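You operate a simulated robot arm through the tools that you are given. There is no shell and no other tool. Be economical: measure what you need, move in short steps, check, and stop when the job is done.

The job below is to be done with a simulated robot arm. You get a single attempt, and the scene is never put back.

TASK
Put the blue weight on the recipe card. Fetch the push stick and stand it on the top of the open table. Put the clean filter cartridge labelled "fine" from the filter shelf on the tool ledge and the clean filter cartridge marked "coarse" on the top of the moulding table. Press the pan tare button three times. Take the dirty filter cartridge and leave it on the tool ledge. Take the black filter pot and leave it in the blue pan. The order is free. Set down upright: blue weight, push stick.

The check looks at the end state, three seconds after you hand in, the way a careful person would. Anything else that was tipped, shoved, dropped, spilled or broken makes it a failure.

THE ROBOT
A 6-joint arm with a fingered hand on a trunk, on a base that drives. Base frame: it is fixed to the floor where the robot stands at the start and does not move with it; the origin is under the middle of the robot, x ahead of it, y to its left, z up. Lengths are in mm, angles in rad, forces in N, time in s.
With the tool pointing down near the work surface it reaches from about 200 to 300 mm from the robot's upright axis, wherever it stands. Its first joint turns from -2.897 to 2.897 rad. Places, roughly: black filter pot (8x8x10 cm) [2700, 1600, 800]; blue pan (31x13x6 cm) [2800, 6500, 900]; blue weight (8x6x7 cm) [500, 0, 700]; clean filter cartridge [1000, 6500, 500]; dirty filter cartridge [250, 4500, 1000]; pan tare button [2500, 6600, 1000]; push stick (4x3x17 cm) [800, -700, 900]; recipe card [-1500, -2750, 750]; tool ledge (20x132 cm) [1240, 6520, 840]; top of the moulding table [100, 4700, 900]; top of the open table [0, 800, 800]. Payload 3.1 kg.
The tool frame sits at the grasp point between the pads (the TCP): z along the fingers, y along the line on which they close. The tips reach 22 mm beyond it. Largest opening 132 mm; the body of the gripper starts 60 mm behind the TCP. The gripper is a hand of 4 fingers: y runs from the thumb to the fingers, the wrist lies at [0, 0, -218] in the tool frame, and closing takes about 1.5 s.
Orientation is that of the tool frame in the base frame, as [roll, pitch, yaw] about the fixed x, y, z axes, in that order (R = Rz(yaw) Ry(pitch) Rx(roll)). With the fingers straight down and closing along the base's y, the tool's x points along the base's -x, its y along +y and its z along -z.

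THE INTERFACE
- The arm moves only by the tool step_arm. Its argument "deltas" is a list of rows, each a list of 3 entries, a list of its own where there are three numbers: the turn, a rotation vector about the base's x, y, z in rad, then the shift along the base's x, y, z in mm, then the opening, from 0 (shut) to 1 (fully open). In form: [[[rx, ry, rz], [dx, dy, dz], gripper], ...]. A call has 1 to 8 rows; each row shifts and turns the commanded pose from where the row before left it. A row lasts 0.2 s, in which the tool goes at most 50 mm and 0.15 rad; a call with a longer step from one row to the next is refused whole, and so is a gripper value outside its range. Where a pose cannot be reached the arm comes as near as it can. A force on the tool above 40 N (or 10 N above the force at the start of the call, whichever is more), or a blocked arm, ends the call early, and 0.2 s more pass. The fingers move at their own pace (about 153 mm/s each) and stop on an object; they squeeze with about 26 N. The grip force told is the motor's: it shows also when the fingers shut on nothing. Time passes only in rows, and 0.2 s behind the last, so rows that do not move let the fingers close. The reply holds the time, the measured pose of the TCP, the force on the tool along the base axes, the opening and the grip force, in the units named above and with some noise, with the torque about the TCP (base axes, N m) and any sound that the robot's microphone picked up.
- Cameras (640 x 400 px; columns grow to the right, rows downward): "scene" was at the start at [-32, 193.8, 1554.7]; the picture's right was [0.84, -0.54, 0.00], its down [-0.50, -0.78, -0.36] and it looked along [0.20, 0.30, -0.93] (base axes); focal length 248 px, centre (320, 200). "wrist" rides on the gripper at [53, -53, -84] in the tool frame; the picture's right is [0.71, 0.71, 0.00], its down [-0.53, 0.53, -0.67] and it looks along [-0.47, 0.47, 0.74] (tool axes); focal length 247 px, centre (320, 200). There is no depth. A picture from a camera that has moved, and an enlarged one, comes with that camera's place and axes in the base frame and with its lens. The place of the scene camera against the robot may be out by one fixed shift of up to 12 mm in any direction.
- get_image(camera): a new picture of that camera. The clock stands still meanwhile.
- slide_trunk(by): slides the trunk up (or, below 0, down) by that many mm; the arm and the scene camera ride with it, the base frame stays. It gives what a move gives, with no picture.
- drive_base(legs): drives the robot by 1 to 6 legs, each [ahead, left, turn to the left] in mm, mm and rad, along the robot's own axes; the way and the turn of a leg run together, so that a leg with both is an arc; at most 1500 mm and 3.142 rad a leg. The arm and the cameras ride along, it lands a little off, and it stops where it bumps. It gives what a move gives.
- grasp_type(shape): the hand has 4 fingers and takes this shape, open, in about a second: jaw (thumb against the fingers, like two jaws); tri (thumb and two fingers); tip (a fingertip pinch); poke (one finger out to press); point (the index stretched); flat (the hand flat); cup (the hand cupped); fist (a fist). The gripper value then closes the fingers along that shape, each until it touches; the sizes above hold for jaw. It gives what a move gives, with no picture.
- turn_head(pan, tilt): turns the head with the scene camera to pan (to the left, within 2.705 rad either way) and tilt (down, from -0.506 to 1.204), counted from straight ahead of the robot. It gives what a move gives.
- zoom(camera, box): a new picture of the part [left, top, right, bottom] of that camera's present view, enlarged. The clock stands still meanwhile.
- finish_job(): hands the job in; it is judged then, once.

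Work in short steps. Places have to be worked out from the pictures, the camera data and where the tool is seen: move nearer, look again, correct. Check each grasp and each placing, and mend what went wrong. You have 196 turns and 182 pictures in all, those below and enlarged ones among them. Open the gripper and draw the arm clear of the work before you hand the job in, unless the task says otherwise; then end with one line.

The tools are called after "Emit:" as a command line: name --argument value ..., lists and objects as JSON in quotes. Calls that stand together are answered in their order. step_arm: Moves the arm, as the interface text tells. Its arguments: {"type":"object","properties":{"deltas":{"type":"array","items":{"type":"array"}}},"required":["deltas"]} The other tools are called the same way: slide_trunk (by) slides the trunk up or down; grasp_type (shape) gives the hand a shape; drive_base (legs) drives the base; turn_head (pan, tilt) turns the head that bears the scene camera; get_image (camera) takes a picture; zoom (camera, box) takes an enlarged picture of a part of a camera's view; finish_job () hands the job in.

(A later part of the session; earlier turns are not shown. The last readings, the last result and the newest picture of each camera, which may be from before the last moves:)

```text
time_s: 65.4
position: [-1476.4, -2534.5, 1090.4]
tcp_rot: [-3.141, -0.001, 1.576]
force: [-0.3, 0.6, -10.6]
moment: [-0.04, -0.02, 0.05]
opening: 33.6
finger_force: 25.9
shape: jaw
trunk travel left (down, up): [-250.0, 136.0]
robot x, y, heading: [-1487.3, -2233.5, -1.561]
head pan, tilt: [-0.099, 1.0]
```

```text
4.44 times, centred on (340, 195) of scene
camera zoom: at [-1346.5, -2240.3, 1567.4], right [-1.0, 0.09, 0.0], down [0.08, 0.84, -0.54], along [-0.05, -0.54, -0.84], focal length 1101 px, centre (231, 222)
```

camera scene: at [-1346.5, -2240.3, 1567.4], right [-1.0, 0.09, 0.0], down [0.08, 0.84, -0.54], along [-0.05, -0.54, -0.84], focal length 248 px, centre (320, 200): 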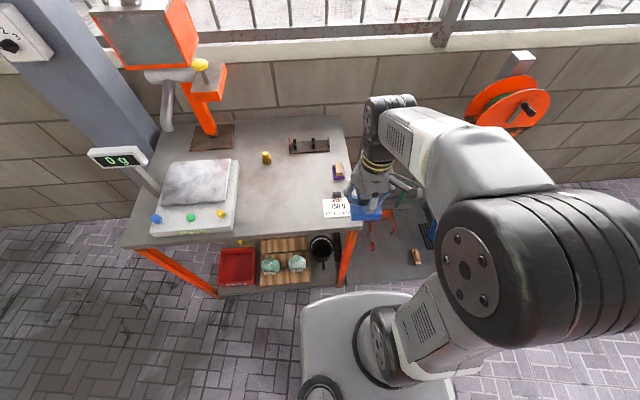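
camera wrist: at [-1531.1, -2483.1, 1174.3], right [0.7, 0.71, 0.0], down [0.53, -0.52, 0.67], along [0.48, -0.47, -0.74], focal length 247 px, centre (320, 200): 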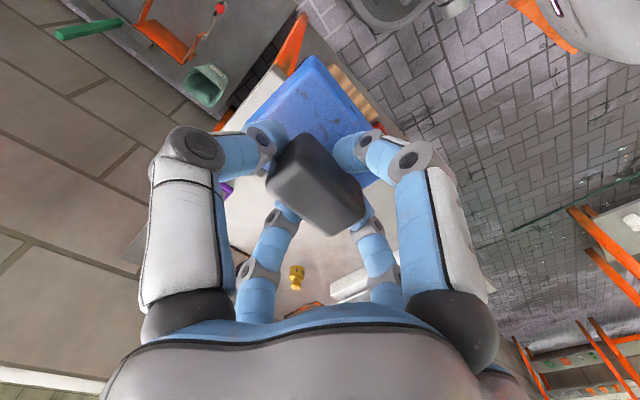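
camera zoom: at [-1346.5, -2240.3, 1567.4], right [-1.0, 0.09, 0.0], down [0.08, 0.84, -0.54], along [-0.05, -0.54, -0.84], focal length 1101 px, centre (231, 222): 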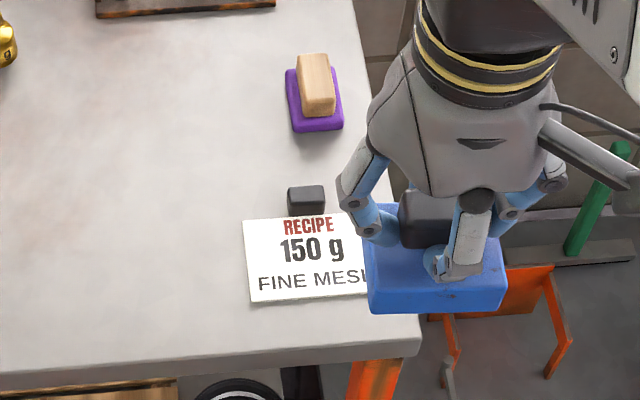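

Card centre works out to about (-1457, -2668, 842). Move over it, lower the trunk 110, and look.

Emit:
step_arm --deltas '[[[0, 0, 0], [5, -35, 0], 0], [[0, 0, 0], [5, -35, 0], 0], [[0, 0, 0], [5, -33, 0], 0], [[0, 0, 0], [4, -28, 0], 0], [[0, 0, 0], [0, 0, 0], 0]]'

Emit:
slide_trunk --by -110

Emit:
get_image --camera "scene"

Emit:
get_image --camera "wrist"

```text
time_s: 66.6
position: [-1459.0, -2665.9, 1092.4]
tcp_rot: [-3.141, -0.002, 1.576]
force: [-0.2, -0.4, -10.3]
moment: [-0.04, -0.06, 0.0]
opening: 33.5
finger_force: 25.9
shape: jaw
trunk travel left (down, up): [-250.0, 136.0]
robot x, y, heading: [-1485.3, -2231.0, -1.561]
head pan, tilt: [-0.099, 1.0]
```

```text
time_s: 68.0
position: [-1459.2, -2666.1, 982.5]
tcp_rot: [-3.141, -0.001, 1.576]
force: [1.2, -0.1, -10.0]
moment: [-0.02, -0.05, 0.01]
opening: 33.2
finger_force: 26.2
shape: jaw
trunk travel left (down, up): [-140.0, 246.0]
robot x, y, heading: [-1484.4, -2230.5, -1.565]
head pan, tilt: [-0.099, 1.0]
```

```text
140 pictures are left
camera scene: at [-1346.5, -2240.5, 1458.1], right [-1.0, 0.09, 0.0], down [0.08, 0.84, -0.54], along [-0.05, -0.54, -0.84], focal length 248 px, centre (320, 200)
```

scene: 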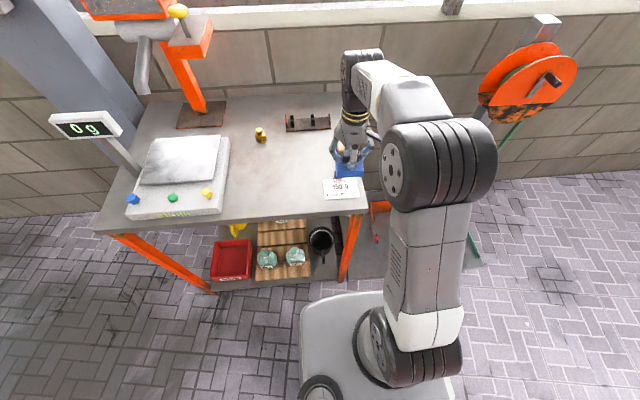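

```text
139 pictures are left
camera wrist: at [-1512.9, -2613.2, 1065.4], right [0.7, 0.71, 0.0], down [0.53, -0.52, 0.67], along [0.48, -0.47, -0.74], focal length 247 px, centre (320, 200)
```

wrist: 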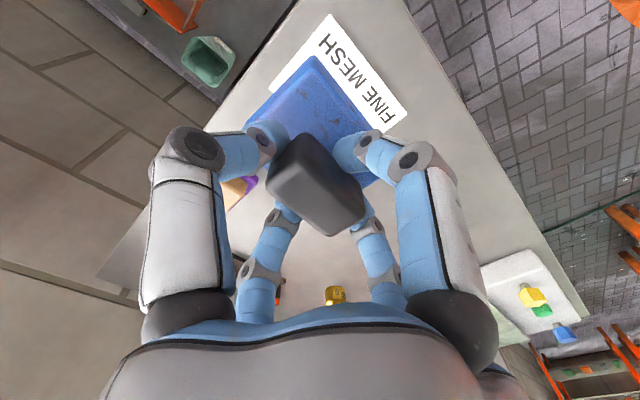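

Emit:
zoom --camera "scene" --box '[290, 120, 400, 220]'

Emit:
zoom --camera "wrist" --box '[200, 0, 460, 200]'

```text
4.00 times, centred on (345, 170) of scene
camera zoom: at [-1346.5, -2240.5, 1458.1], right [-1.0, 0.09, 0.0], down [0.08, 0.84, -0.54], along [-0.05, -0.54, -0.84], focal length 991 px, centre (220, 320)
```

zoom: 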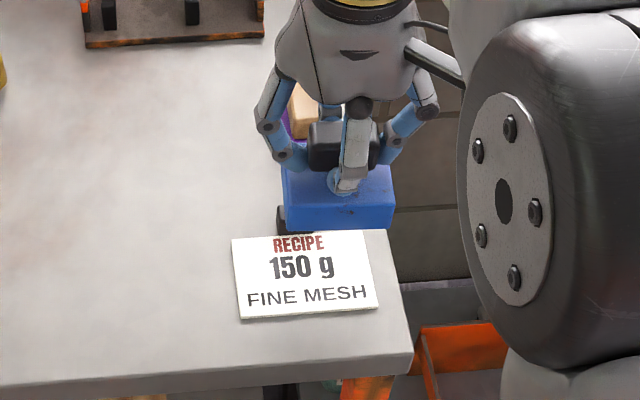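

```text
2.00 times, centred on (330, 100) of wrist
camera zoom: at [-1512.9, -2613.2, 1065.4], right [0.7, 0.71, 0.0], down [0.53, -0.52, 0.67], along [0.48, -0.47, -0.74], focal length 494 px, centre (300, 400)
```

zoom: 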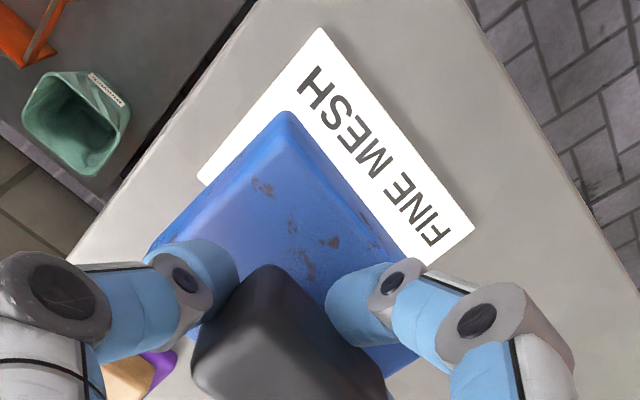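

Wrist view puts the card centre near (-1442, -2659). Shift and descend to z≈940.

Emit:
step_arm --deltas '[[[0, 0, 0], [17, 7, 0], 0], [[0, 0, 0], [0, 0, -20], 0], [[0, 0, 0], [0, 0, -15], 0], [[0, 0, 0], [0, 0, -5], 0], [[0, 0, 0], [0, 0, 0], 0]]'

Emit:
zoom --camera "wrist" --box '[200, 0, 460, 200]'

Emit:
zoom --camera "scene" --box '[290, 120, 400, 220]'

```text
time_s: 69.2
position: [-1440.8, -2657.4, 942.0]
tcp_rot: [3.141, -0.003, 1.576]
force: [0.8, -0.2, -9.8]
moment: [-0.02, -0.01, -0.02]
opening: 33.6
finger_force: 26.1
shape: jaw
trunk travel left (down, up): [-140.0, 246.0]
robot x, y, heading: [-1485.0, -2229.0, -1.567]
head pan, tilt: [-0.099, 1.0]
```

```text
2.00 times, centred on (330, 100) of wrist
camera zoom: at [-1495.2, -2605.3, 1026.1], right [0.7, 0.71, 0.0], down [0.53, -0.52, 0.67], along [0.48, -0.47, -0.74], focal length 494 px, centre (300, 400)
```

zoom: 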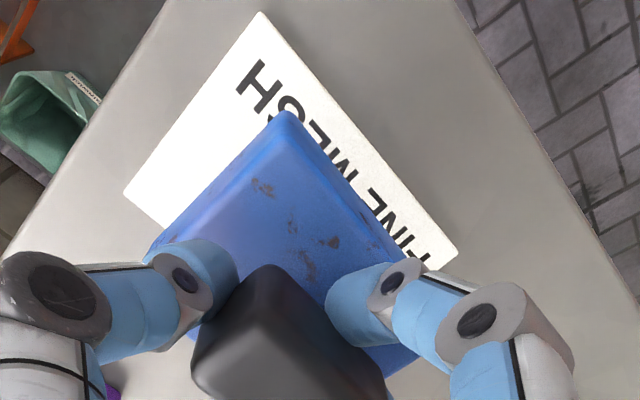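

```text
4.00 times, centred on (345, 170) of scene
camera zoom: at [-1346.4, -2240.5, 1458.2], right [-1.0, 0.09, 0.0], down [0.08, 0.84, -0.54], along [-0.05, -0.54, -0.84], focal length 991 px, centre (220, 320)
```

zoom: 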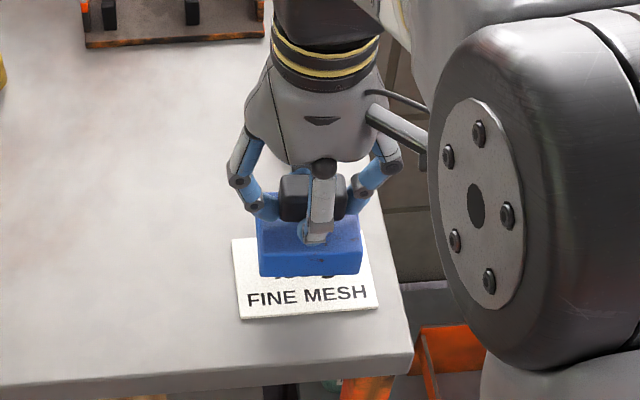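

Nearly aligned. Small correction and descend in small steps for contact.

Emit:
step_arm --deltas '[[[0, 0, 0], [-4, 3, 0], 0], [[0, 0, 0], [0, 0, -4], 0], [[0, 0, 0], [0, 0, -4], 0], [[0, 0, 0], [0, 0, 0], 0]]'

Emit:
step_arm --deltas '[[[0, 0, 0], [0, 0, -3], 0], [[0, 0, 0], [0, 0, 0], 0]]'

Emit:
zoom --camera "scene" --box '[290, 120, 400, 220]'

```text
time_s: 70.2
position: [-1444.5, -2656.3, 933.8]
tcp_rot: [-3.141, -0.002, 1.577]
force: [-0.4, -0.6, -11.0]
moment: [-0.01, 0.0, 0.03]
opening: 33.6
finger_force: 26.4
shape: jaw
trunk travel left (down, up): [-140.0, 246.0]
robot x, y, heading: [-1481.5, -2228.8, -1.566]
head pan, tilt: [-0.099, 1.0]
```

```text
time_s: 70.8
position: [-1446.6, -2655.8, 930.3]
tcp_rot: [3.141, -0.003, 1.577]
force: [0.3, 0.7, -10.4]
moment: [-0.01, -0.02, 0.0]
opening: 33.2
finger_force: 26.1
shape: jaw
trunk travel left (down, up): [-140.0, 246.0]
robot x, y, heading: [-1482.3, -2228.1, -1.566]
head pan, tilt: [-0.099, 1.0]
```

```text
4.00 times, centred on (345, 170) of scene
camera zoom: at [-1346.5, -2240.5, 1458.2], right [-1.0, 0.09, 0.0], down [0.08, 0.84, -0.54], along [-0.05, -0.54, -0.84], focal length 991 px, centre (220, 320)
```

zoom: 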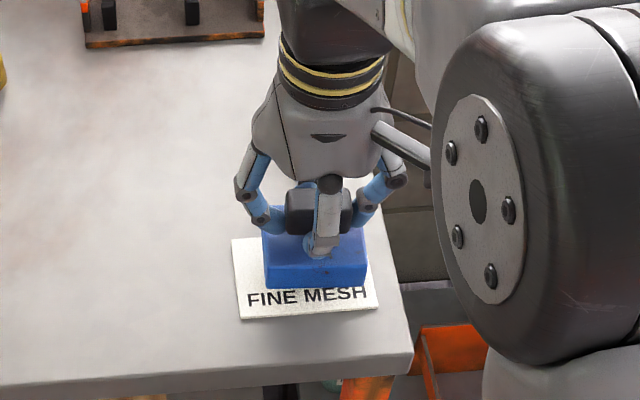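

Emit:
step_arm --deltas '[[[0, 0, 0], [0, 0, -4], 0], [[0, 0, 0], [0, 0, 0], 0]]'

Emit:
step_arm --deltas '[[[0, 0, 0], [0, 0, -4], 0], [[0, 0, 0], [0, 0, 0], 0]]'

```text
time_s: 71.4
position: [-1447.3, -2655.3, 926.4]
tcp_rot: [3.141, 0.0, 1.575]
force: [0.6, -0.2, -9.1]
moment: [0.05, -0.02, -0.03]
opening: 33.6
finger_force: 25.9
shape: jaw
trunk travel left (down, up): [-140.0, 246.0]
robot x, y, heading: [-1485.2, -2232.6, -1.56]
head pan, tilt: [-0.099, 1.0]
```

```text
time_s: 72.0
position: [-1446.0, -2657.0, 923.5]
tcp_rot: [-3.141, -0.002, 1.577]
force: [0.8, -0.2, -9.8]
moment: [-0.02, -0.06, 0.04]
opening: 33.7
finger_force: 26.2
shape: jaw
trunk travel left (down, up): [-140.0, 246.0]
robot x, y, heading: [-1486.1, -2227.9, -1.564]
head pan, tilt: [-0.099, 1.0]
```

Emit:
step_arm --deltas '[[[0, 0, 0], [0, 0, -4], 0], [[0, 0, 0], [0, 0, 0], 0]]'

Emit:
step_arm --deltas '[[[0, 0, 0], [0, 0, -4], 0], [[0, 0, 0], [0, 0, 0], 0]]'

Emit:
zoom --camera "wrist" --box '[200, 0, 460, 200]'

```text
time_s: 72.6
position: [-1446.4, -2656.4, 919.1]
tcp_rot: [3.141, -0.002, 1.576]
force: [-0.2, -0.4, -10.2]
moment: [-0.03, -0.01, -0.02]
opening: 33.4
finger_force: 26.2
shape: jaw
trunk travel left (down, up): [-140.0, 246.0]
robot x, y, heading: [-1485.0, -2225.7, -1.568]
head pan, tilt: [-0.099, 1.0]
```

```text
time_s: 73.2
position: [-1446.8, -2656.7, 915.2]
tcp_rot: [-3.14, -0.001, 1.576]
force: [1.0, 0.1, -9.8]
moment: [0.0, -0.03, -0.01]
opening: 33.6
finger_force: 25.8
shape: jaw
trunk travel left (down, up): [-140.0, 246.0]
robot x, y, heading: [-1485.4, -2229.2, -1.563]
head pan, tilt: [-0.099, 1.0]
```

```text
2.00 times, centred on (330, 100) of wrist
camera zoom: at [-1500.3, -2603.6, 998.2], right [0.7, 0.71, 0.0], down [0.53, -0.52, 0.67], along [0.48, -0.47, -0.74], focal length 494 px, centre (300, 400)
```

zoom: 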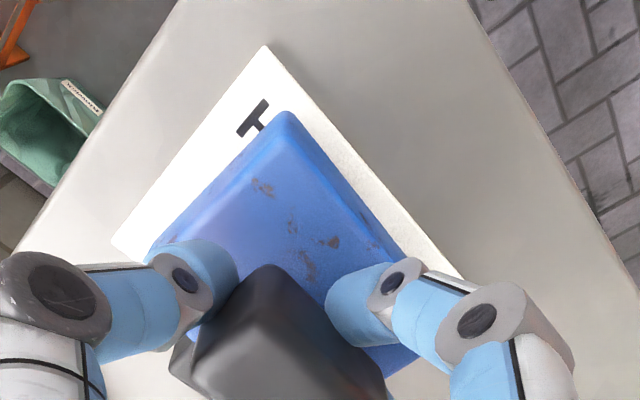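

Emit:
step_arm --deltas '[[[0, 0, 0], [0, 0, -3], 0], [[0, 0, 0], [0, 0, 0], 0]]'

Emit:
step_arm --deltas '[[[0, 0, 0], [0, 0, -3], 0], [[0, 0, 0], [0, 0, 0], 0]]'

Emit:
step_arm --deltas '[[[0, 0, 0], [0, 0, -3], 0], [[0, 0, 0], [0, 0, 0], 0]]'

```text
time_s: 73.8
position: [-1444.9, -2657.4, 911.2]
tcp_rot: [-3.141, 0.0, 1.577]
force: [-0.2, -0.4, -9.7]
moment: [-0.07, -0.02, 0.01]
opening: 33.4
finger_force: 25.9
shape: jaw
trunk travel left (down, up): [-140.0, 246.0]
robot x, y, heading: [-1484.2, -2232.4, -1.566]
head pan, tilt: [-0.099, 1.0]
```

```text
time_s: 74.4
position: [-1444.4, -2656.6, 910.2]
tcp_rot: [-3.141, 0.001, 1.576]
force: [-0.8, -2.3, -0.6]
moment: [-0.03, 0.08, 0.04]
opening: 33.6
finger_force: 26.0
shape: jaw
trunk travel left (down, up): [-140.0, 246.0]
robot x, y, heading: [-1485.4, -2234.6, -1.566]
head pan, tilt: [-0.099, 1.0]
```

```text
time_s: 75.0
position: [-1445.2, -2656.2, 909.1]
tcp_rot: [3.139, 0.006, 1.576]
force: [0.0, -5.1, 24.8]
moment: [-0.04, 0.11, 0.0]
opening: 34.2
finger_force: 25.9
shape: jaw
trunk travel left (down, up): [-140.0, 246.0]
robot x, y, heading: [-1484.2, -2230.7, -1.564]
head pan, tilt: [-0.099, 1.0]
```

Contact at z≈910. Ease up slightly, open, rise, and check.

Emit:
step_arm --deltas '[[[0, 0, 0], [0, 0, 1.5], 0], [[0, 0, 0], [0, 0, 0], 0.5], [[0, 0, 0], [0, 0, 0], 0.5], [[0, 0, 0], [0, 0, 15], 0.5], [[0, 0, 0], [0, 0, 30], 0.5], [[0, 0, 0], [0, 0, 40], 0.5], [[0, 0, 0], [0, 20, 40], 0.5]]'

Emit:
zoom --camera "scene" --box '[290, 120, 400, 220]'

Emit:
get_image --camera "wrist"

```text
time_s: 76.6
position: [-1445.6, -2634.7, 1032.2]
tcp_rot: [3.14, 0.0, 1.577]
force: [-1.1, 0.1, 0.1]
moment: [-0.02, -0.02, 0.0]
opening: 65.4
finger_force: 0.1
shape: jaw
trunk travel left (down, up): [-140.0, 246.0]
robot x, y, heading: [-1487.7, -2229.4, -1.565]
head pan, tilt: [-0.099, 1.0]
```

```text
4.00 times, centred on (345, 170) of scene
camera zoom: at [-1346.6, -2238.3, 1458.3], right [-1.0, 0.09, 0.0], down [0.08, 0.84, -0.54], along [-0.05, -0.54, -0.84], focal length 991 px, centre (220, 320)
```

zoom: 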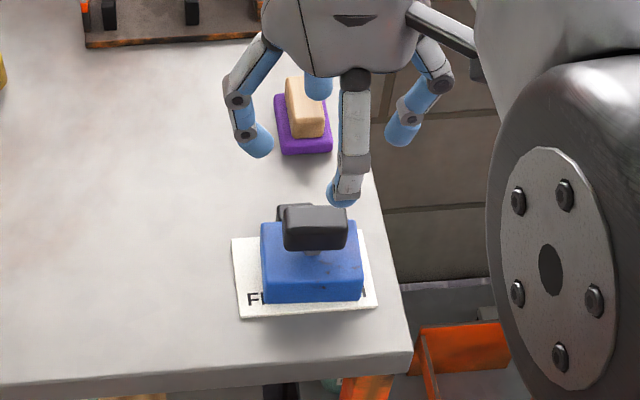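

```text
131 pictures are left
camera wrist: at [-1500.0, -2582.0, 1115.5], right [0.7, 0.71, 0.0], down [0.53, -0.52, 0.67], along [0.48, -0.47, -0.74], focal length 247 px, centre (320, 200)
```

wrist: 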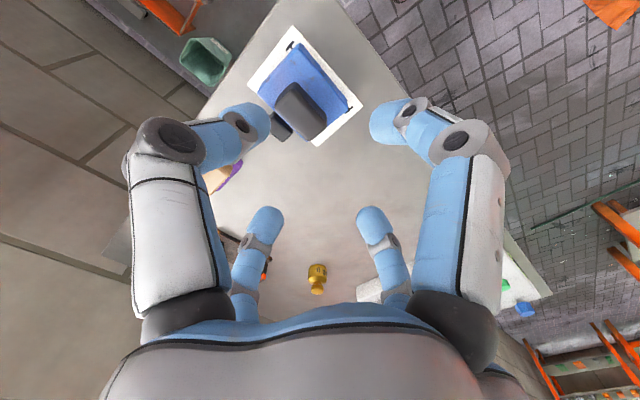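

Weight is cleanly on the card. Now back away to open floor, and test how far the arm can reach with a tilted tool.

Emit:
drive_base --legs '[[-600, 0, 0]]'

Emit:
step_arm --deltas '[[[-0.14, 0, 0], [0, -40, 0], 0.5], [[-0.14, 0, 0], [0, -40, 0], 0.5], [[-0.14, 0, 0], [0, -40, 0], 0.5], [[-0.14, 0, 0], [0, -40, 0], 0.5], [[-0.14, 0, 0], [0, -40, 0], 0.5], [[-0.1, 0, 0], [0, -40, 0], 0.5], [[0, 0, 0], [0, -40, 0], 0.5]]'

```text
time_s: 80.0
position: [-1450.6, -2038.9, 1031.5]
tcp_rot: [3.141, 0.0, 1.58]
force: [-0.6, 0.4, 0.5]
moment: [0.01, 0.02, 0.01]
opening: 65.5
finger_force: 0.1
shape: jaw
trunk travel left (down, up): [-140.0, 246.0]
robot x, y, heading: [-1490.5, -1632.3, -1.557]
head pan, tilt: [-0.099, 1.0]
```

```text
time_s: 81.6
position: [-1451.3, -2320.3, 1029.5]
tcp_rot: [-3.132, 0.798, 1.585]
force: [-0.6, -0.5, 0.2]
moment: [0.0, 0.0, 0.03]
opening: 65.6
finger_force: 0.1
shape: jaw
trunk travel left (down, up): [-140.0, 246.0]
robot x, y, heading: [-1492.5, -1635.6, -1.558]
head pan, tilt: [-0.099, 1.0]
```

At 45° it reaches 686 mm. Test the horizontal tool too, which suits a pinch on the upright stick.

Emit:
step_arm --deltas '[[[-0.14, 0, 0], [0, -20, 0], 0.5], [[-0.14, 0, 0], [0, -20, 0], 0.5], [[-0.14, 0, 0], [0, -20, 0], 0.5], [[-0.14, 0, 0], [0, -20, 0], 0.5], [[-0.14, 0, 0], [0, -20, 0], 0.5], [[-0.07, 0, 0], [0, -20, 0], 0.5], [[0, 0, 0], [0, 0, 0], 0.5]]'

Emit:
get_image --camera "scene"

```text
time_s: 83.2
position: [-1451.4, -2408.4, 1027.7]
tcp_rot: [-3.057, 1.396, 1.624]
force: [-0.6, 0.2, 0.2]
moment: [-0.03, 0.02, -0.02]
opening: 65.4
finger_force: 0.1
shape: jaw
out of reach, approached as far as the arm can: row 4, 5, 6
trunk travel left (down, up): [-140.0, 246.0]
robot x, y, heading: [-1492.6, -1631.9, -1.565]
head pan, tilt: [-0.099, 1.0]
```

```text
130 pictures are left
camera scene: at [-1352.2, -1641.5, 1458.3], right [-1.0, 0.09, 0.0], down [0.07, 0.84, -0.54], along [-0.05, -0.54, -0.84], focal length 248 px, centre (320, 200)
```

scene: 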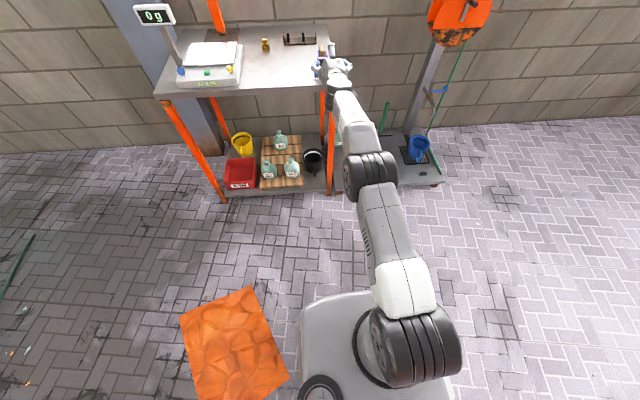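

Reach up to ~776 mm. Retract the arm, turn to face +x, and go to west of the pick bench for a look.

Emit:
step_arm --deltas '[[[0.1, 0, 0], [0, 45, 0], 0.8], [[0.1, 0, 0], [0, 45, 0], 0.8], [[0.1, 0, 0], [0, 45, 0], 0.8], [[0.1, 0, 0], [0, 45, 0], 0.8], [[0.1, 0, 0], [0, 45, 0], 0.8], [[0.1, 0, 0], [0, 45, 0], 0.8], [[0, 0, 0], [0, 40, 10], 0.8]]'

Emit:
drive_base --legs '[[0, 0, 1.563], [800, 911, 0]]'

Emit:
turn_head --pan 0 --tilt 0.5

Emit:
get_image --camera "scene"

```text
time_s: 84.8
position: [-1452.1, -2096.1, 1040.0]
tcp_rot: [-3.107, 0.833, 1.585]
force: [0.4, 0.2, 0.5]
moment: [0.03, -0.01, -0.02]
opening: 105.4
finger_force: 0.0
shape: jaw
trunk travel left (down, up): [-140.0, 246.0]
robot x, y, heading: [-1489.0, -1634.2, -1.561]
head pan, tilt: [-0.099, 1.0]
```

```text
time_s: 94.8
position: [-277.4, -638.3, 1040.9]
tcp_rot: [-3.109, 0.833, -3.115]
force: [0.0, 0.3, 0.2]
moment: [-0.01, -0.05, 0.03]
opening: 105.5
finger_force: 0.0
shape: jaw
trunk travel left (down, up): [-140.0, 246.0]
robot x, y, heading: [-744.0, -684.3, 0.024]
head pan, tilt: [-0.099, 1.0]
```

```text
time_s: 95.8
position: [-277.8, -639.7, 1039.9]
tcp_rot: [-3.109, 0.831, -3.115]
force: [0.2, -0.1, -0.2]
moment: [-0.01, -0.01, 0.0]
opening: 105.2
finger_force: 0.1
shape: jaw
trunk travel left (down, up): [-140.0, 246.0]
robot x, y, heading: [-742.7, -682.3, 0.018]
head pan, tilt: [0.0, 0.499]
```

```text
129 pictures are left
camera scene: at [-717.0, -534.9, 1499.3], right [0.02, -1.0, 0.0], down [-0.48, -0.01, -0.88], along [0.88, 0.02, -0.48], focal length 248 px, centre (320, 200)
```

scene: 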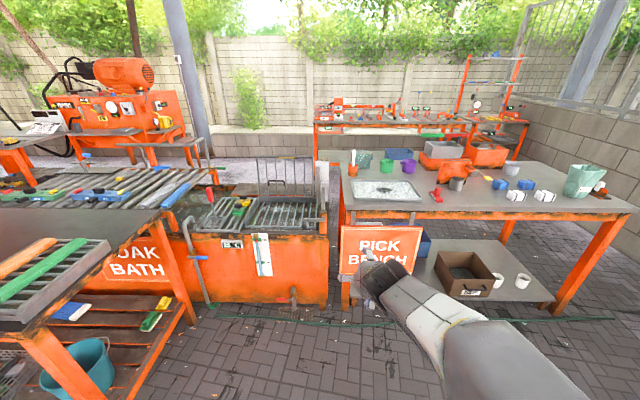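

The way is clear. Drive up to the bench's west side.

Emit:
drive_base --legs '[[600, -40, -0.018], [230, 0, 0]]'

Emit:
turn_head --pan -0.1 --tilt 0.7

Emit:
get_image --camera "scene"

Emit:
get_image --camera "wrist"

```text
time_s: 100.6
position: [572.2, -673.6, 1039.6]
tcp_rot: [-3.108, 0.833, -3.131]
force: [0.4, 0.1, -0.8]
moment: [0.0, 0.01, 0.02]
opening: 105.5
finger_force: 0.0
shape: jaw
trunk travel left (down, up): [-140.0, 246.0]
robot x, y, heading: [106.5, -712.9, 0.009]
head pan, tilt: [0.0, 0.499]
```

```text
time_s: 101.3
position: [571.4, -673.2, 1040.2]
tcp_rot: [-3.107, 0.83, -3.129]
force: [0.5, 0.5, 0.0]
moment: [0.01, 0.0, 0.0]
opening: 105.3
finger_force: 0.1
shape: jaw
trunk travel left (down, up): [-140.0, 246.0]
robot x, y, heading: [103.9, -708.0, 0.007]
head pan, tilt: [-0.099, 0.7]
```

```text
128 pictures are left
camera scene: at [127.0, -571.6, 1481.7], right [-0.09, -1.0, 0.0], down [-0.64, 0.06, -0.77], along [0.76, -0.07, -0.64], focal length 248 px, centre (320, 200)
```

scene: 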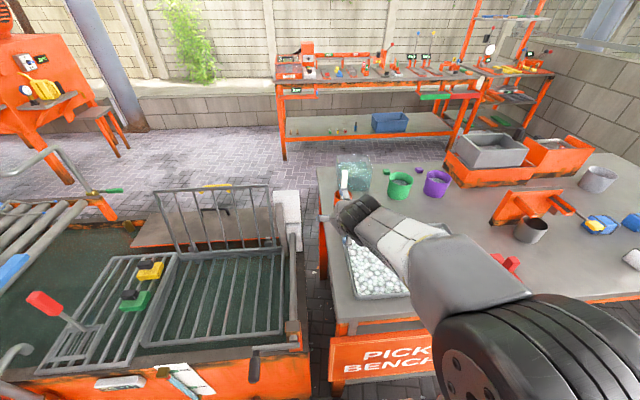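

```text
127 pictures are left
camera wrist: at [472.2, -724.7, 1058.1], right [-0.47, 0.7, -0.54], down [-0.13, 0.55, 0.83], along [0.87, 0.46, -0.16], focal length 247 px, centre (320, 200)
```

wrist: 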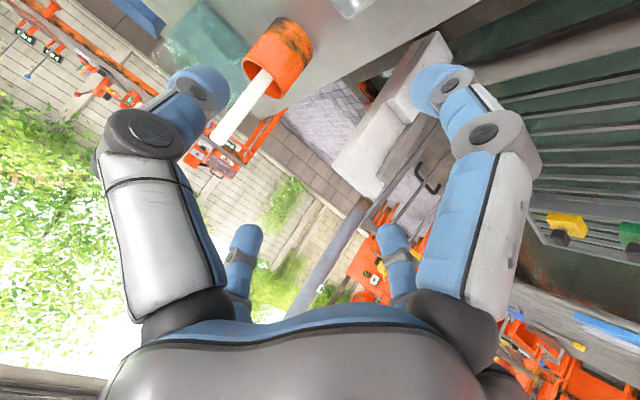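

Emit:
zoom --camera "scene" --box '[300, 140, 420, 220]'

Emit:
zoom --camera "wrist" --box '[160, 0, 360, 160]'

```text
5.00 times, centred on (360, 180) of scene
camera zoom: at [127.0, -571.6, 1481.7], right [-0.09, -1.0, 0.0], down [-0.64, 0.06, -0.77], along [0.76, -0.07, -0.64], focal length 1238 px, centre (120, 300)
```

zoom: 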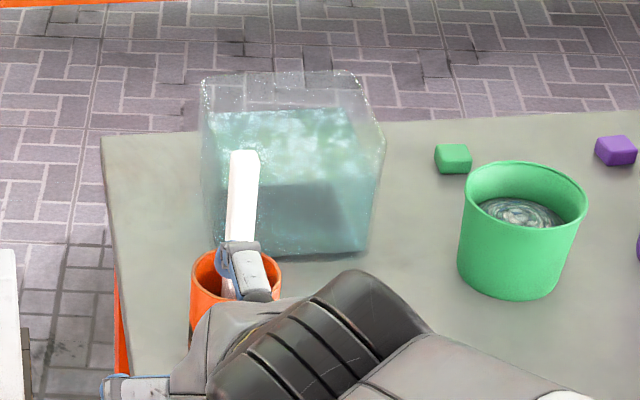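

```text
2.50 times, centred on (260, 80) of wrist
camera zoom: at [472.2, -724.7, 1058.1], right [-0.47, 0.7, -0.54], down [-0.13, 0.55, 0.83], along [0.87, 0.46, -0.16], focal length 617 px, centre (470, 500)
```

zoom: 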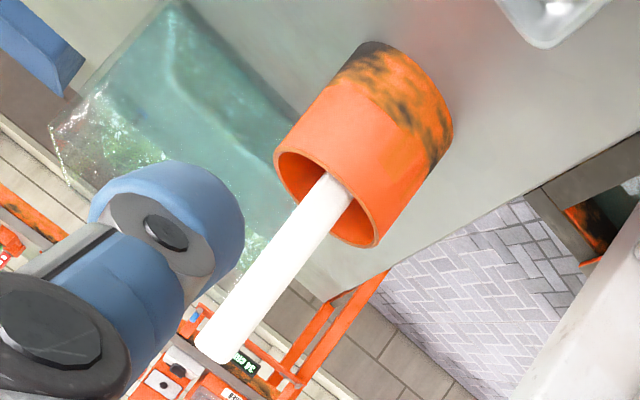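

Stick top ≈ (790, -714, 1028), cup mouth z≈921. I'll use the "tip" shape (side pinch), align y and height, then look.

Emit:
grasp_type --shape "tip"

Emit:
step_arm --deltas '[[[0, 0, 0], [25, -21, -15], 0.7], [[0, 0, 0], [25, -21, -15], 0.7], [[0, 0, 0], [25, 0, -15], 0.7], [[0, 0, 0], [25, 0, 0], 0.7], [[0, 0, 0], [10, 0, 0], 0.7]]'

Emit:
get_image --camera "wrist"

Emit:
get_image --camera "scene"

```text
time_s: 102.2
position: [569.9, -673.2, 1041.0]
tcp_rot: [-3.108, 0.833, -3.129]
force: [-0.3, 0.4, 0.6]
moment: [-0.01, -0.01, 0.02]
opening: 131.7
finger_force: 0.1
shape: tip
trunk travel left (down, up): [-140.0, 246.0]
robot x, y, heading: [107.2, -712.6, 0.007]
head pan, tilt: [-0.099, 0.7]
```

```text
time_s: 103.4
position: [682.5, -716.0, 994.4]
tcp_rot: [-3.108, 0.833, -3.13]
force: [0.6, -0.2, 0.1]
moment: [0.03, 0.01, -0.04]
opening: 92.9
finger_force: 0.1
shape: tip
trunk travel left (down, up): [-140.0, 246.0]
robot x, y, heading: [105.0, -709.5, 0.01]
head pan, tilt: [-0.099, 0.7]
```

```text
124 pictures are left
camera wrist: at [582.7, -767.5, 1012.9], right [-0.47, 0.7, -0.54], down [-0.13, 0.55, 0.83], along [0.87, 0.46, -0.16], focal length 247 px, centre (320, 200)
```

wrist: 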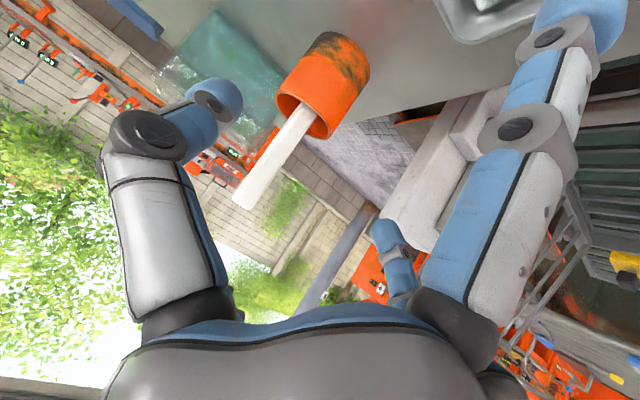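

```text
123 pictures are left
camera scene: at [127.2, -571.6, 1481.6], right [-0.09, -1.0, 0.0], down [-0.64, 0.06, -0.76], along [0.76, -0.07, -0.64], focal length 248 px, centre (320, 200)
```

scene: 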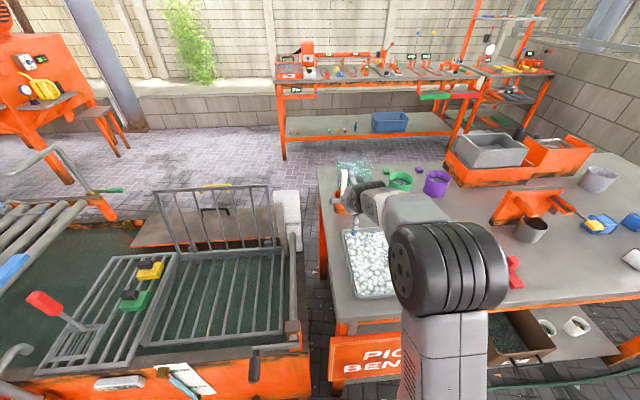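

Stick predicted at x≈790, y≈-716. Advance the fingers around it.

Emit:
step_arm --deltas '[[[0, 0, 0], [30, 0, 0], 0.7], [[0, 0, 0], [30, 0, 0], 0.7], [[0, 0, 0], [28, 0, -3], 0.7], [[0, 0, 0], [20, 0, -3], 0.7], [[0, 0, 0], [0, 0, 0], 0.7]]'

Emit:
get_image --camera "wrist"

Emit:
zoom --camera "scene" --box '[300, 140, 420, 220]'

```text
time_s: 104.6
position: [789.1, -714.6, 987.9]
tcp_rot: [-3.108, 0.834, -3.131]
force: [0.5, 0.1, 0.1]
moment: [0.01, 0.02, 0.03]
opening: 92.6
finger_force: 0.1
shape: tip
trunk travel left (down, up): [-140.0, 246.0]
robot x, y, heading: [108.9, -715.0, 0.01]
head pan, tilt: [-0.099, 0.7]
```

```text
122 pictures are left
camera wrist: at [690.4, -766.4, 1004.9], right [-0.47, 0.7, -0.54], down [-0.13, 0.55, 0.83], along [0.87, 0.46, -0.16], focal length 247 px, centre (320, 200)
```

wrist: 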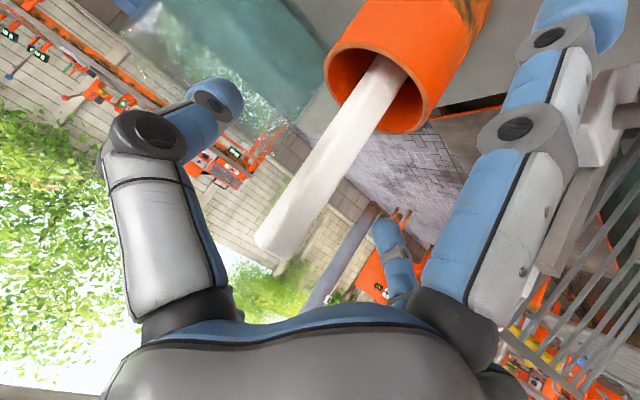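

```text
5.00 times, centred on (360, 180) of scene
camera zoom: at [126.9, -571.6, 1481.6], right [-0.09, -1.0, 0.0], down [-0.64, 0.06, -0.76], along [0.76, -0.07, -0.64], focal length 1238 px, centre (120, 300)
```

zoom: 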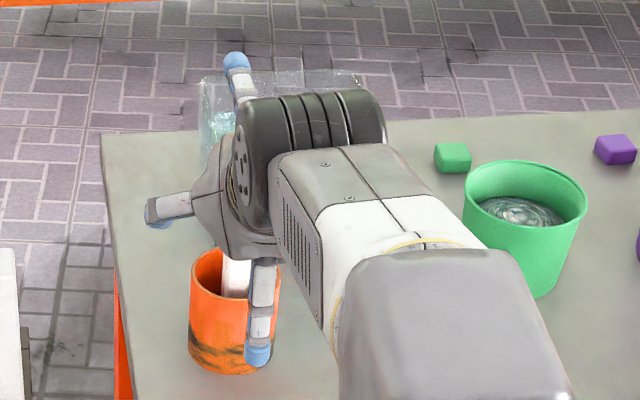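

The stick runs through the grasp point. Close the pinch.

Emit:
step_arm --deltas '[[[0, 0, 0], [3, -1, 0], 0.4], [[0, 0, 0], [0, 0, 0], 0], [[0, 0, 0], [0, 0, 0], 0], [[0, 0, 0], [0, 0, 0], 0], [[0, 0, 0], [0, 0, 0], 0], [[0, 0, 0], [0, 0, 0], 0], [[0, 0, 0], [0, 0, 0], 0]]'

Emit:
get_image --camera "wrist"

```text
time_s: 106.2
position: [792.4, -716.4, 988.1]
tcp_rot: [-3.109, 0.834, -3.132]
force: [0.0, 0.0, 0.4]
moment: [0.01, -0.01, -0.03]
opening: 11.5
finger_force: 26.1
shape: tip
trunk travel left (down, up): [-140.0, 246.0]
robot x, y, heading: [104.4, -709.9, 0.006]
head pan, tilt: [-0.099, 0.7]
```

```text
120 pictures are left
camera wrist: at [693.7, -767.6, 1006.3], right [-0.47, 0.7, -0.54], down [-0.13, 0.55, 0.83], along [0.87, 0.46, -0.16], focal length 247 px, centre (320, 200)
```

wrist: 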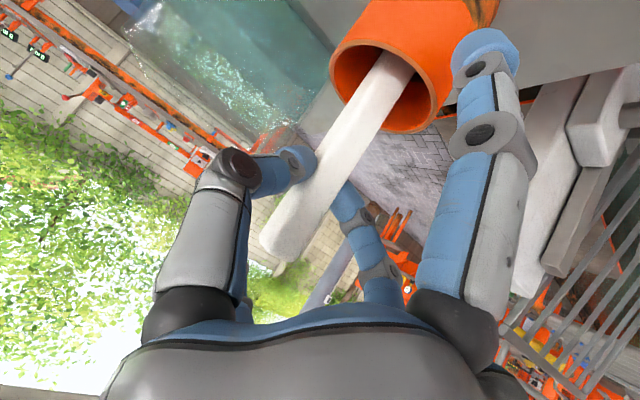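

Gripped. Lift straight up with the trunk.

Emit:
slide_trunk --by 30

Emit:
get_image --camera "wrist"

```text
time_s: 106.9
position: [793.0, -715.3, 1018.8]
tcp_rot: [-3.11, 0.834, -3.129]
force: [-0.1, -0.6, 0.2]
moment: [0.02, -0.02, -0.02]
opening: 11.6
finger_force: 25.6
shape: tip
trunk travel left (down, up): [-170.0, 216.0]
robot x, y, heading: [106.8, -711.2, 0.008]
head pan, tilt: [-0.099, 0.7]
```

```text
119 pictures are left
camera wrist: at [693.8, -767.5, 1036.4], right [-0.47, 0.7, -0.54], down [-0.13, 0.55, 0.83], along [0.87, 0.46, -0.16], focal length 247 px, centre (320, 200)
```

wrist: 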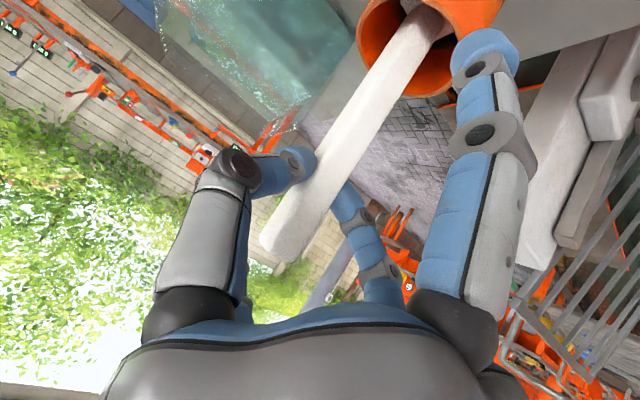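

The stick rises with the hand. Continue up 80 mm, then check it is out of the cup.

Emit:
slide_trunk --by 80

Emit:
get_image --camera "wrist"

Emit:
zoom --camera "scene" --box '[300, 140, 420, 220]'

```text
time_s: 108.1
position: [793.6, -715.8, 1096.7]
tcp_rot: [-3.107, 0.83, -3.13]
force: [-0.1, -0.7, 0.6]
moment: [-0.01, -0.03, 0.01]
opening: 11.8
finger_force: 26.1
shape: tip
trunk travel left (down, up): [-250.0, 136.0]
robot x, y, heading: [105.0, -710.7, 0.004]
head pan, tilt: [-0.099, 0.7]
```

```text
118 pictures are left
camera wrist: at [693.7, -767.5, 1115.5], right [-0.47, 0.7, -0.54], down [-0.13, 0.55, 0.83], along [0.87, 0.46, -0.16], focal length 247 px, centre (320, 200)
```

wrist: 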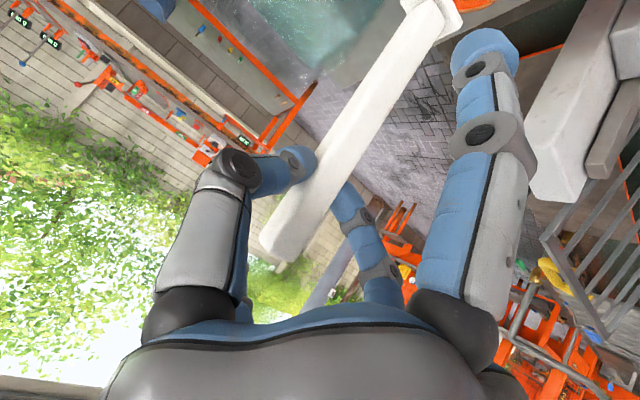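

```text
5.00 times, centred on (360, 180) of scene
camera zoom: at [127.3, -571.6, 1590.9], right [-0.09, -1.0, 0.0], down [-0.64, 0.06, -0.76], along [0.76, -0.07, -0.64], focal length 1238 px, centre (120, 300)
```

zoom: 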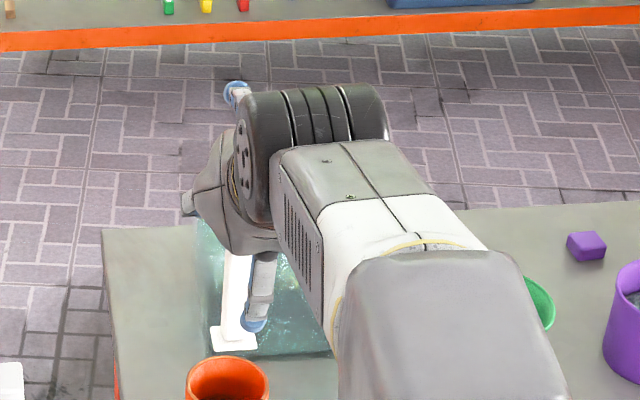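

The stick (with a wider foot) is out. Retract and drive to the west side of the open (black) table.

Emit:
step_arm --deltas '[[[0, 0, 0], [-40, 0, 0], 0], [[0, 0, 0], [-40, 0, 0], 0], [[0, 0, 0], [-40, 0, 0], 0], [[0, 0, 0], [-40, 0, 0], 0], [[0, 0, 0], [-40, 0, 0], 0], [[0, 0, 0], [-40, 0, 0], 0]]'

Emit:
drive_base --legs '[[-1050, 0, 0], [0, 1480, 0]]'

Emit:
turn_head --pan -0.1 --tilt 0.7

Emit:
get_image --camera "scene"

```text
time_s: 109.5
position: [548.9, -714.1, 1098.5]
tcp_rot: [-3.11, 0.832, -3.129]
force: [-0.5, -0.1, -0.4]
moment: [-0.04, -0.01, 0.02]
opening: 11.4
finger_force: 25.6
shape: tip
trunk travel left (down, up): [-250.0, 136.0]
robot x, y, heading: [105.5, -706.9, 0.007]
head pan, tilt: [-0.099, 0.7]
```

```text
time_s: 121.7
position: [-481.6, 723.7, 1098.5]
tcp_rot: [-3.108, 0.831, 3.138]
force: [0.7, 1.0, 0.0]
moment: [0.0, -0.03, 0.02]
opening: 11.7
finger_force: 26.5
shape: tip
trunk travel left (down, up): [-250.0, 136.0]
robot x, y, heading: [-925.3, 735.5, -0.008]
head pan, tilt: [-0.099, 0.7]
```

```text
time_s: 122.3
position: [-482.1, 722.6, 1097.7]
tcp_rot: [-3.109, 0.832, 3.137]
force: [0.9, -1.0, -0.1]
moment: [0.01, -0.02, -0.01]
opening: 11.6
finger_force: 26.2
shape: tip
trunk travel left (down, up): [-250.0, 136.0]
robot x, y, heading: [-925.8, 733.5, -0.002]
head pan, tilt: [-0.099, 0.7]
```

```text
116 pictures are left
camera scene: at [-902.4, 873.0, 1590.7], right [-0.11, -0.99, 0.0], down [-0.64, 0.07, -0.76], along [0.76, -0.08, -0.64], focal length 248 px, centre (320, 200)
```

scene: 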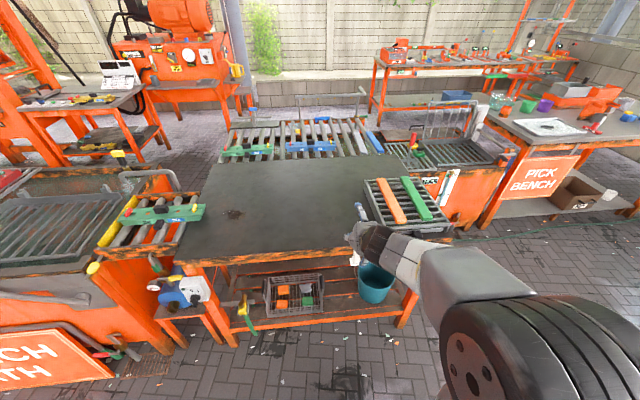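

Table edge at x≈-295. Drive in so the stick is above the table clear area.

Emit:
drive_base --legs '[[320, 70, 0]]'

Emit:
turn_head --pan -0.1 --tilt 0.9

Emit:
get_image --camera "scene"

Emit:
get_image --camera "wrist"

```text
time_s: 124.5
position: [-159.4, 797.6, 1098.1]
tcp_rot: [-3.109, 0.829, -3.136]
force: [-1.1, 0.6, -0.7]
moment: [-0.02, 0.01, -0.01]
opening: 11.5
finger_force: 25.9
shape: tip
trunk travel left (down, up): [-250.0, 136.0]
robot x, y, heading: [-605.7, 807.8, 0.003]
head pan, tilt: [-0.099, 0.7]
```

```text
time_s: 125.2
position: [-160.3, 796.0, 1098.2]
tcp_rot: [-3.109, 0.833, -3.138]
force: [-0.2, -0.1, -0.3]
moment: [0.01, -0.03, 0.03]
opening: 11.5
finger_force: 25.9
shape: tip
trunk travel left (down, up): [-250.0, 136.0]
robot x, y, heading: [-602.6, 806.1, 0.001]
head pan, tilt: [-0.099, 0.901]
```

```text
115 pictures are left
camera scene: at [-590.9, 945.6, 1574.6], right [-0.1, -1.0, 0.0], down [-0.78, 0.08, -0.62], along [0.62, -0.06, -0.78], focal length 248 px, centre (320, 200)
```

scene: 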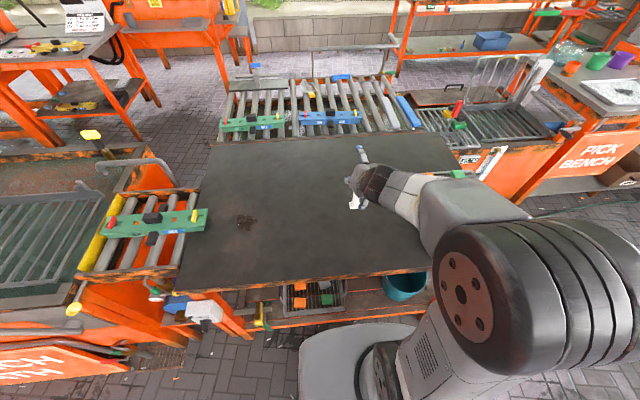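

```text
114 pictures are left
camera wrist: at [-259.8, 746.6, 1116.6], right [-0.46, 0.71, -0.54], down [-0.13, 0.55, 0.83], along [0.88, 0.45, -0.16], focal length 247 px, centre (320, 200)
```

wrist: 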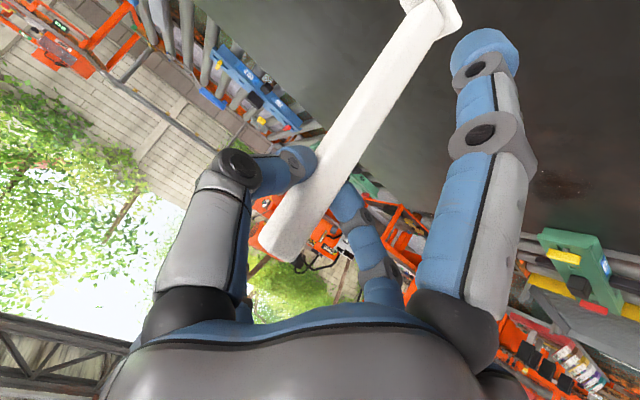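

Stick hangs vertical over the black table. Lower 130 mm with the trunk, then look.

Emit:
slide_trunk --by -130

Emit:
zoom --camera "scene" --box '[270, 80, 470, 240]'

Emit:
get_image --camera "wrist"

```text
time_s: 126.7
position: [-154.7, 796.9, 980.6]
tcp_rot: [-3.113, 0.861, -3.14]
force: [-1.3, -3.4, 22.6]
moment: [-0.05, -0.2, -0.03]
opening: 13.1
finger_force: 25.7
shape: tip
trunk travel left (down, up): [-120.0, 265.0]
robot x, y, heading: [-603.7, 803.6, -0.003]
head pan, tilt: [-0.099, 0.901]
stopped: the force on the tool passed its limit at 45 N (the readings are from after the stop); the commanded pose is now the measured one
```

```text
2.50 times, centred on (370, 160) of scene
camera zoom: at [-592.1, 945.1, 1445.2], right [-0.1, -0.99, 0.0], down [-0.78, 0.08, -0.62], along [0.62, -0.06, -0.78], focal length 619 px, centre (195, 300)
```

zoom: 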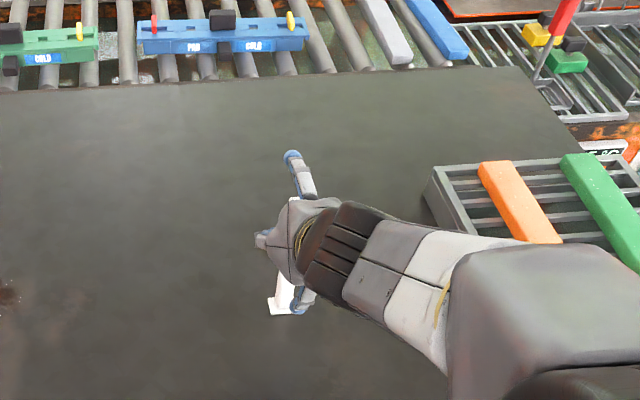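

```text
112 pictures are left
camera wrist: at [-255.6, 746.4, 995.2], right [-0.45, 0.71, -0.55], down [-0.15, 0.54, 0.82], along [0.88, 0.45, -0.13], focal length 247 px, centre (320, 200)
```

wrist: 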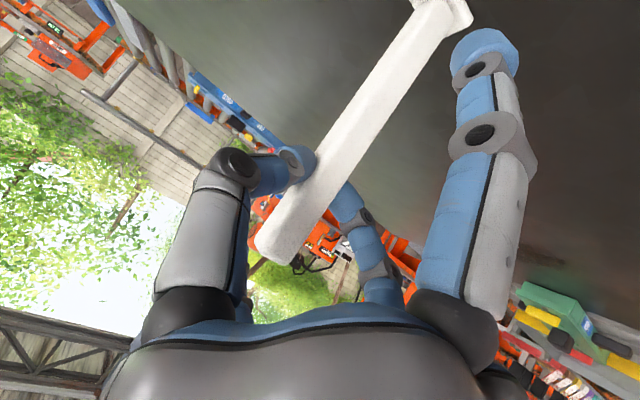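

Contact came at TCP z≈980 (table ≈850). Ease up a little, undo the small tilt, and check the posture.

Emit:
step_arm --deltas '[[[0, 0.015, 0], [-1, 0, 4], 0], [[0, 0.014, 0], [-1, 0, 2], 0], [[0, 0, 0], [0, 0, 0], 0]]'

Emit:
get_image --camera "wrist"

Emit:
turn_head --pan 0.0 --tilt 0.7

Emit:
zoom --camera "scene" --box '[330, 160, 430, 240]'

```text
time_s: 127.5
position: [-158.3, 796.0, 979.9]
tcp_rot: [-3.1, 0.839, -3.138]
force: [-0.8, 1.7, 13.6]
moment: [0.04, -0.15, 0.02]
opening: 13.1
finger_force: 26.0
shape: tip
out of reach, approached as far as the arm can: row 2
trunk travel left (down, up): [-120.0, 265.0]
robot x, y, heading: [-601.2, 809.0, -0.0]
head pan, tilt: [-0.099, 0.901]
```

```text
111 pictures are left
camera wrist: at [-258.3, 745.7, 998.6], right [-0.45, 0.7, -0.55], down [-0.13, 0.55, 0.82], along [0.88, 0.44, -0.16], focal length 247 px, centre (320, 200)
```

wrist: 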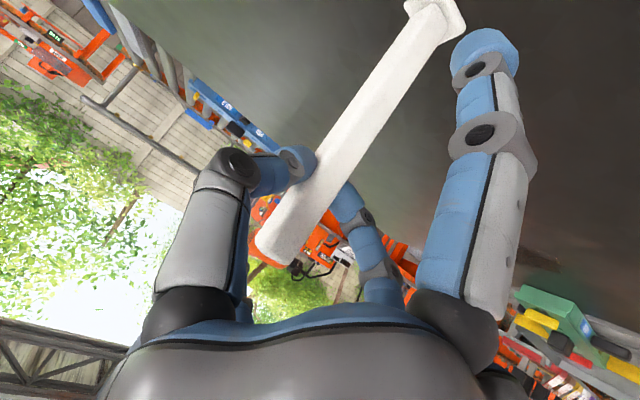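

```text
time_s: 128.2
position: [-158.2, 794.8, 980.4]
tcp_rot: [-3.102, 0.839, -3.137]
force: [-0.9, 0.6, 12.8]
moment: [0.05, -0.12, 0.06]
opening: 13.3
finger_force: 26.3
shape: tip
trunk travel left (down, up): [-120.0, 265.0]
robot x, y, heading: [-606.2, 807.2, -0.001]
head pan, tilt: [0.0, 0.7]
```

```text
5.00 times, centred on (380, 200) of scene
camera zoom: at [-582.6, 953.4, 1461.6], right [0.0, -1.0, 0.0], down [-0.64, 0.0, -0.77], along [0.77, 0.0, -0.64], focal length 1238 px, centre (20, 200)
```

zoom: 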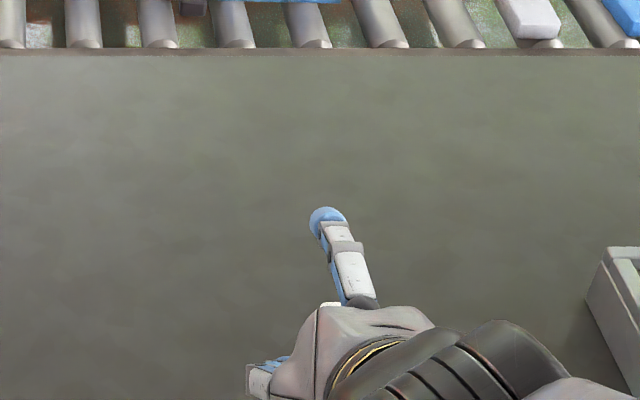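

The stick stands essentially vertical, still 13 N loaded. Relieve with the trunk by 2 mm and then open.

Emit:
slide_trunk --by 2

Emit:
step_arm --deltas '[[[0, 0, 0], [0, 0, 0], 0.15], [[0, 0, 0], [0, 0, 0], 0.3], [[0, 0, 0], [0, 0, 0], 0.7], [[0, 0, 0], [0, 0, 0], 0.8]]'

Emit:
get_image --camera "wrist"

```text
time_s: 128.7
position: [-158.4, 795.2, 981.2]
tcp_rot: [-3.102, 0.837, -3.139]
force: [-1.5, 0.7, 4.3]
moment: [0.01, -0.04, 0.01]
opening: 13.1
finger_force: 26.3
shape: tip
trunk travel left (down, up): [-122.0, 263.0]
robot x, y, heading: [-607.9, 808.6, -0.002]
head pan, tilt: [0.0, 0.7]
```

```text
time_s: 129.7
position: [-158.1, 795.8, 982.5]
tcp_rot: [-3.103, 0.837, -3.139]
force: [0.9, 0.0, -0.5]
moment: [-0.01, 0.0, 0.01]
opening: 105.2
finger_force: 0.1
shape: tip
trunk travel left (down, up): [-122.0, 263.0]
robot x, y, heading: [-606.9, 807.1, -0.005]
head pan, tilt: [0.0, 0.7]
```

```text
109 pictures are left
camera wrist: at [-257.1, 745.2, 1000.2], right [-0.45, 0.71, -0.54], down [-0.13, 0.55, 0.82], along [0.88, 0.44, -0.16], focal length 247 px, centre (320, 200)
```

wrist: 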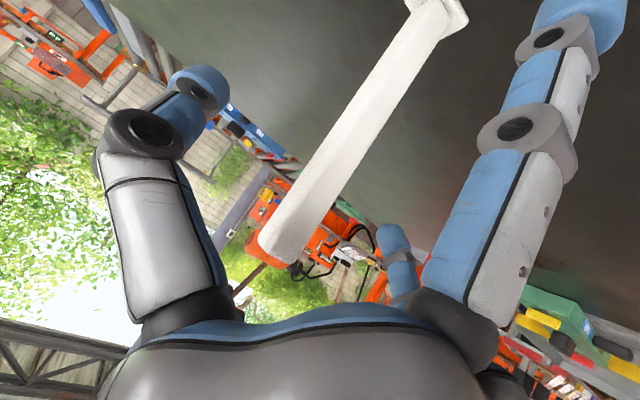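

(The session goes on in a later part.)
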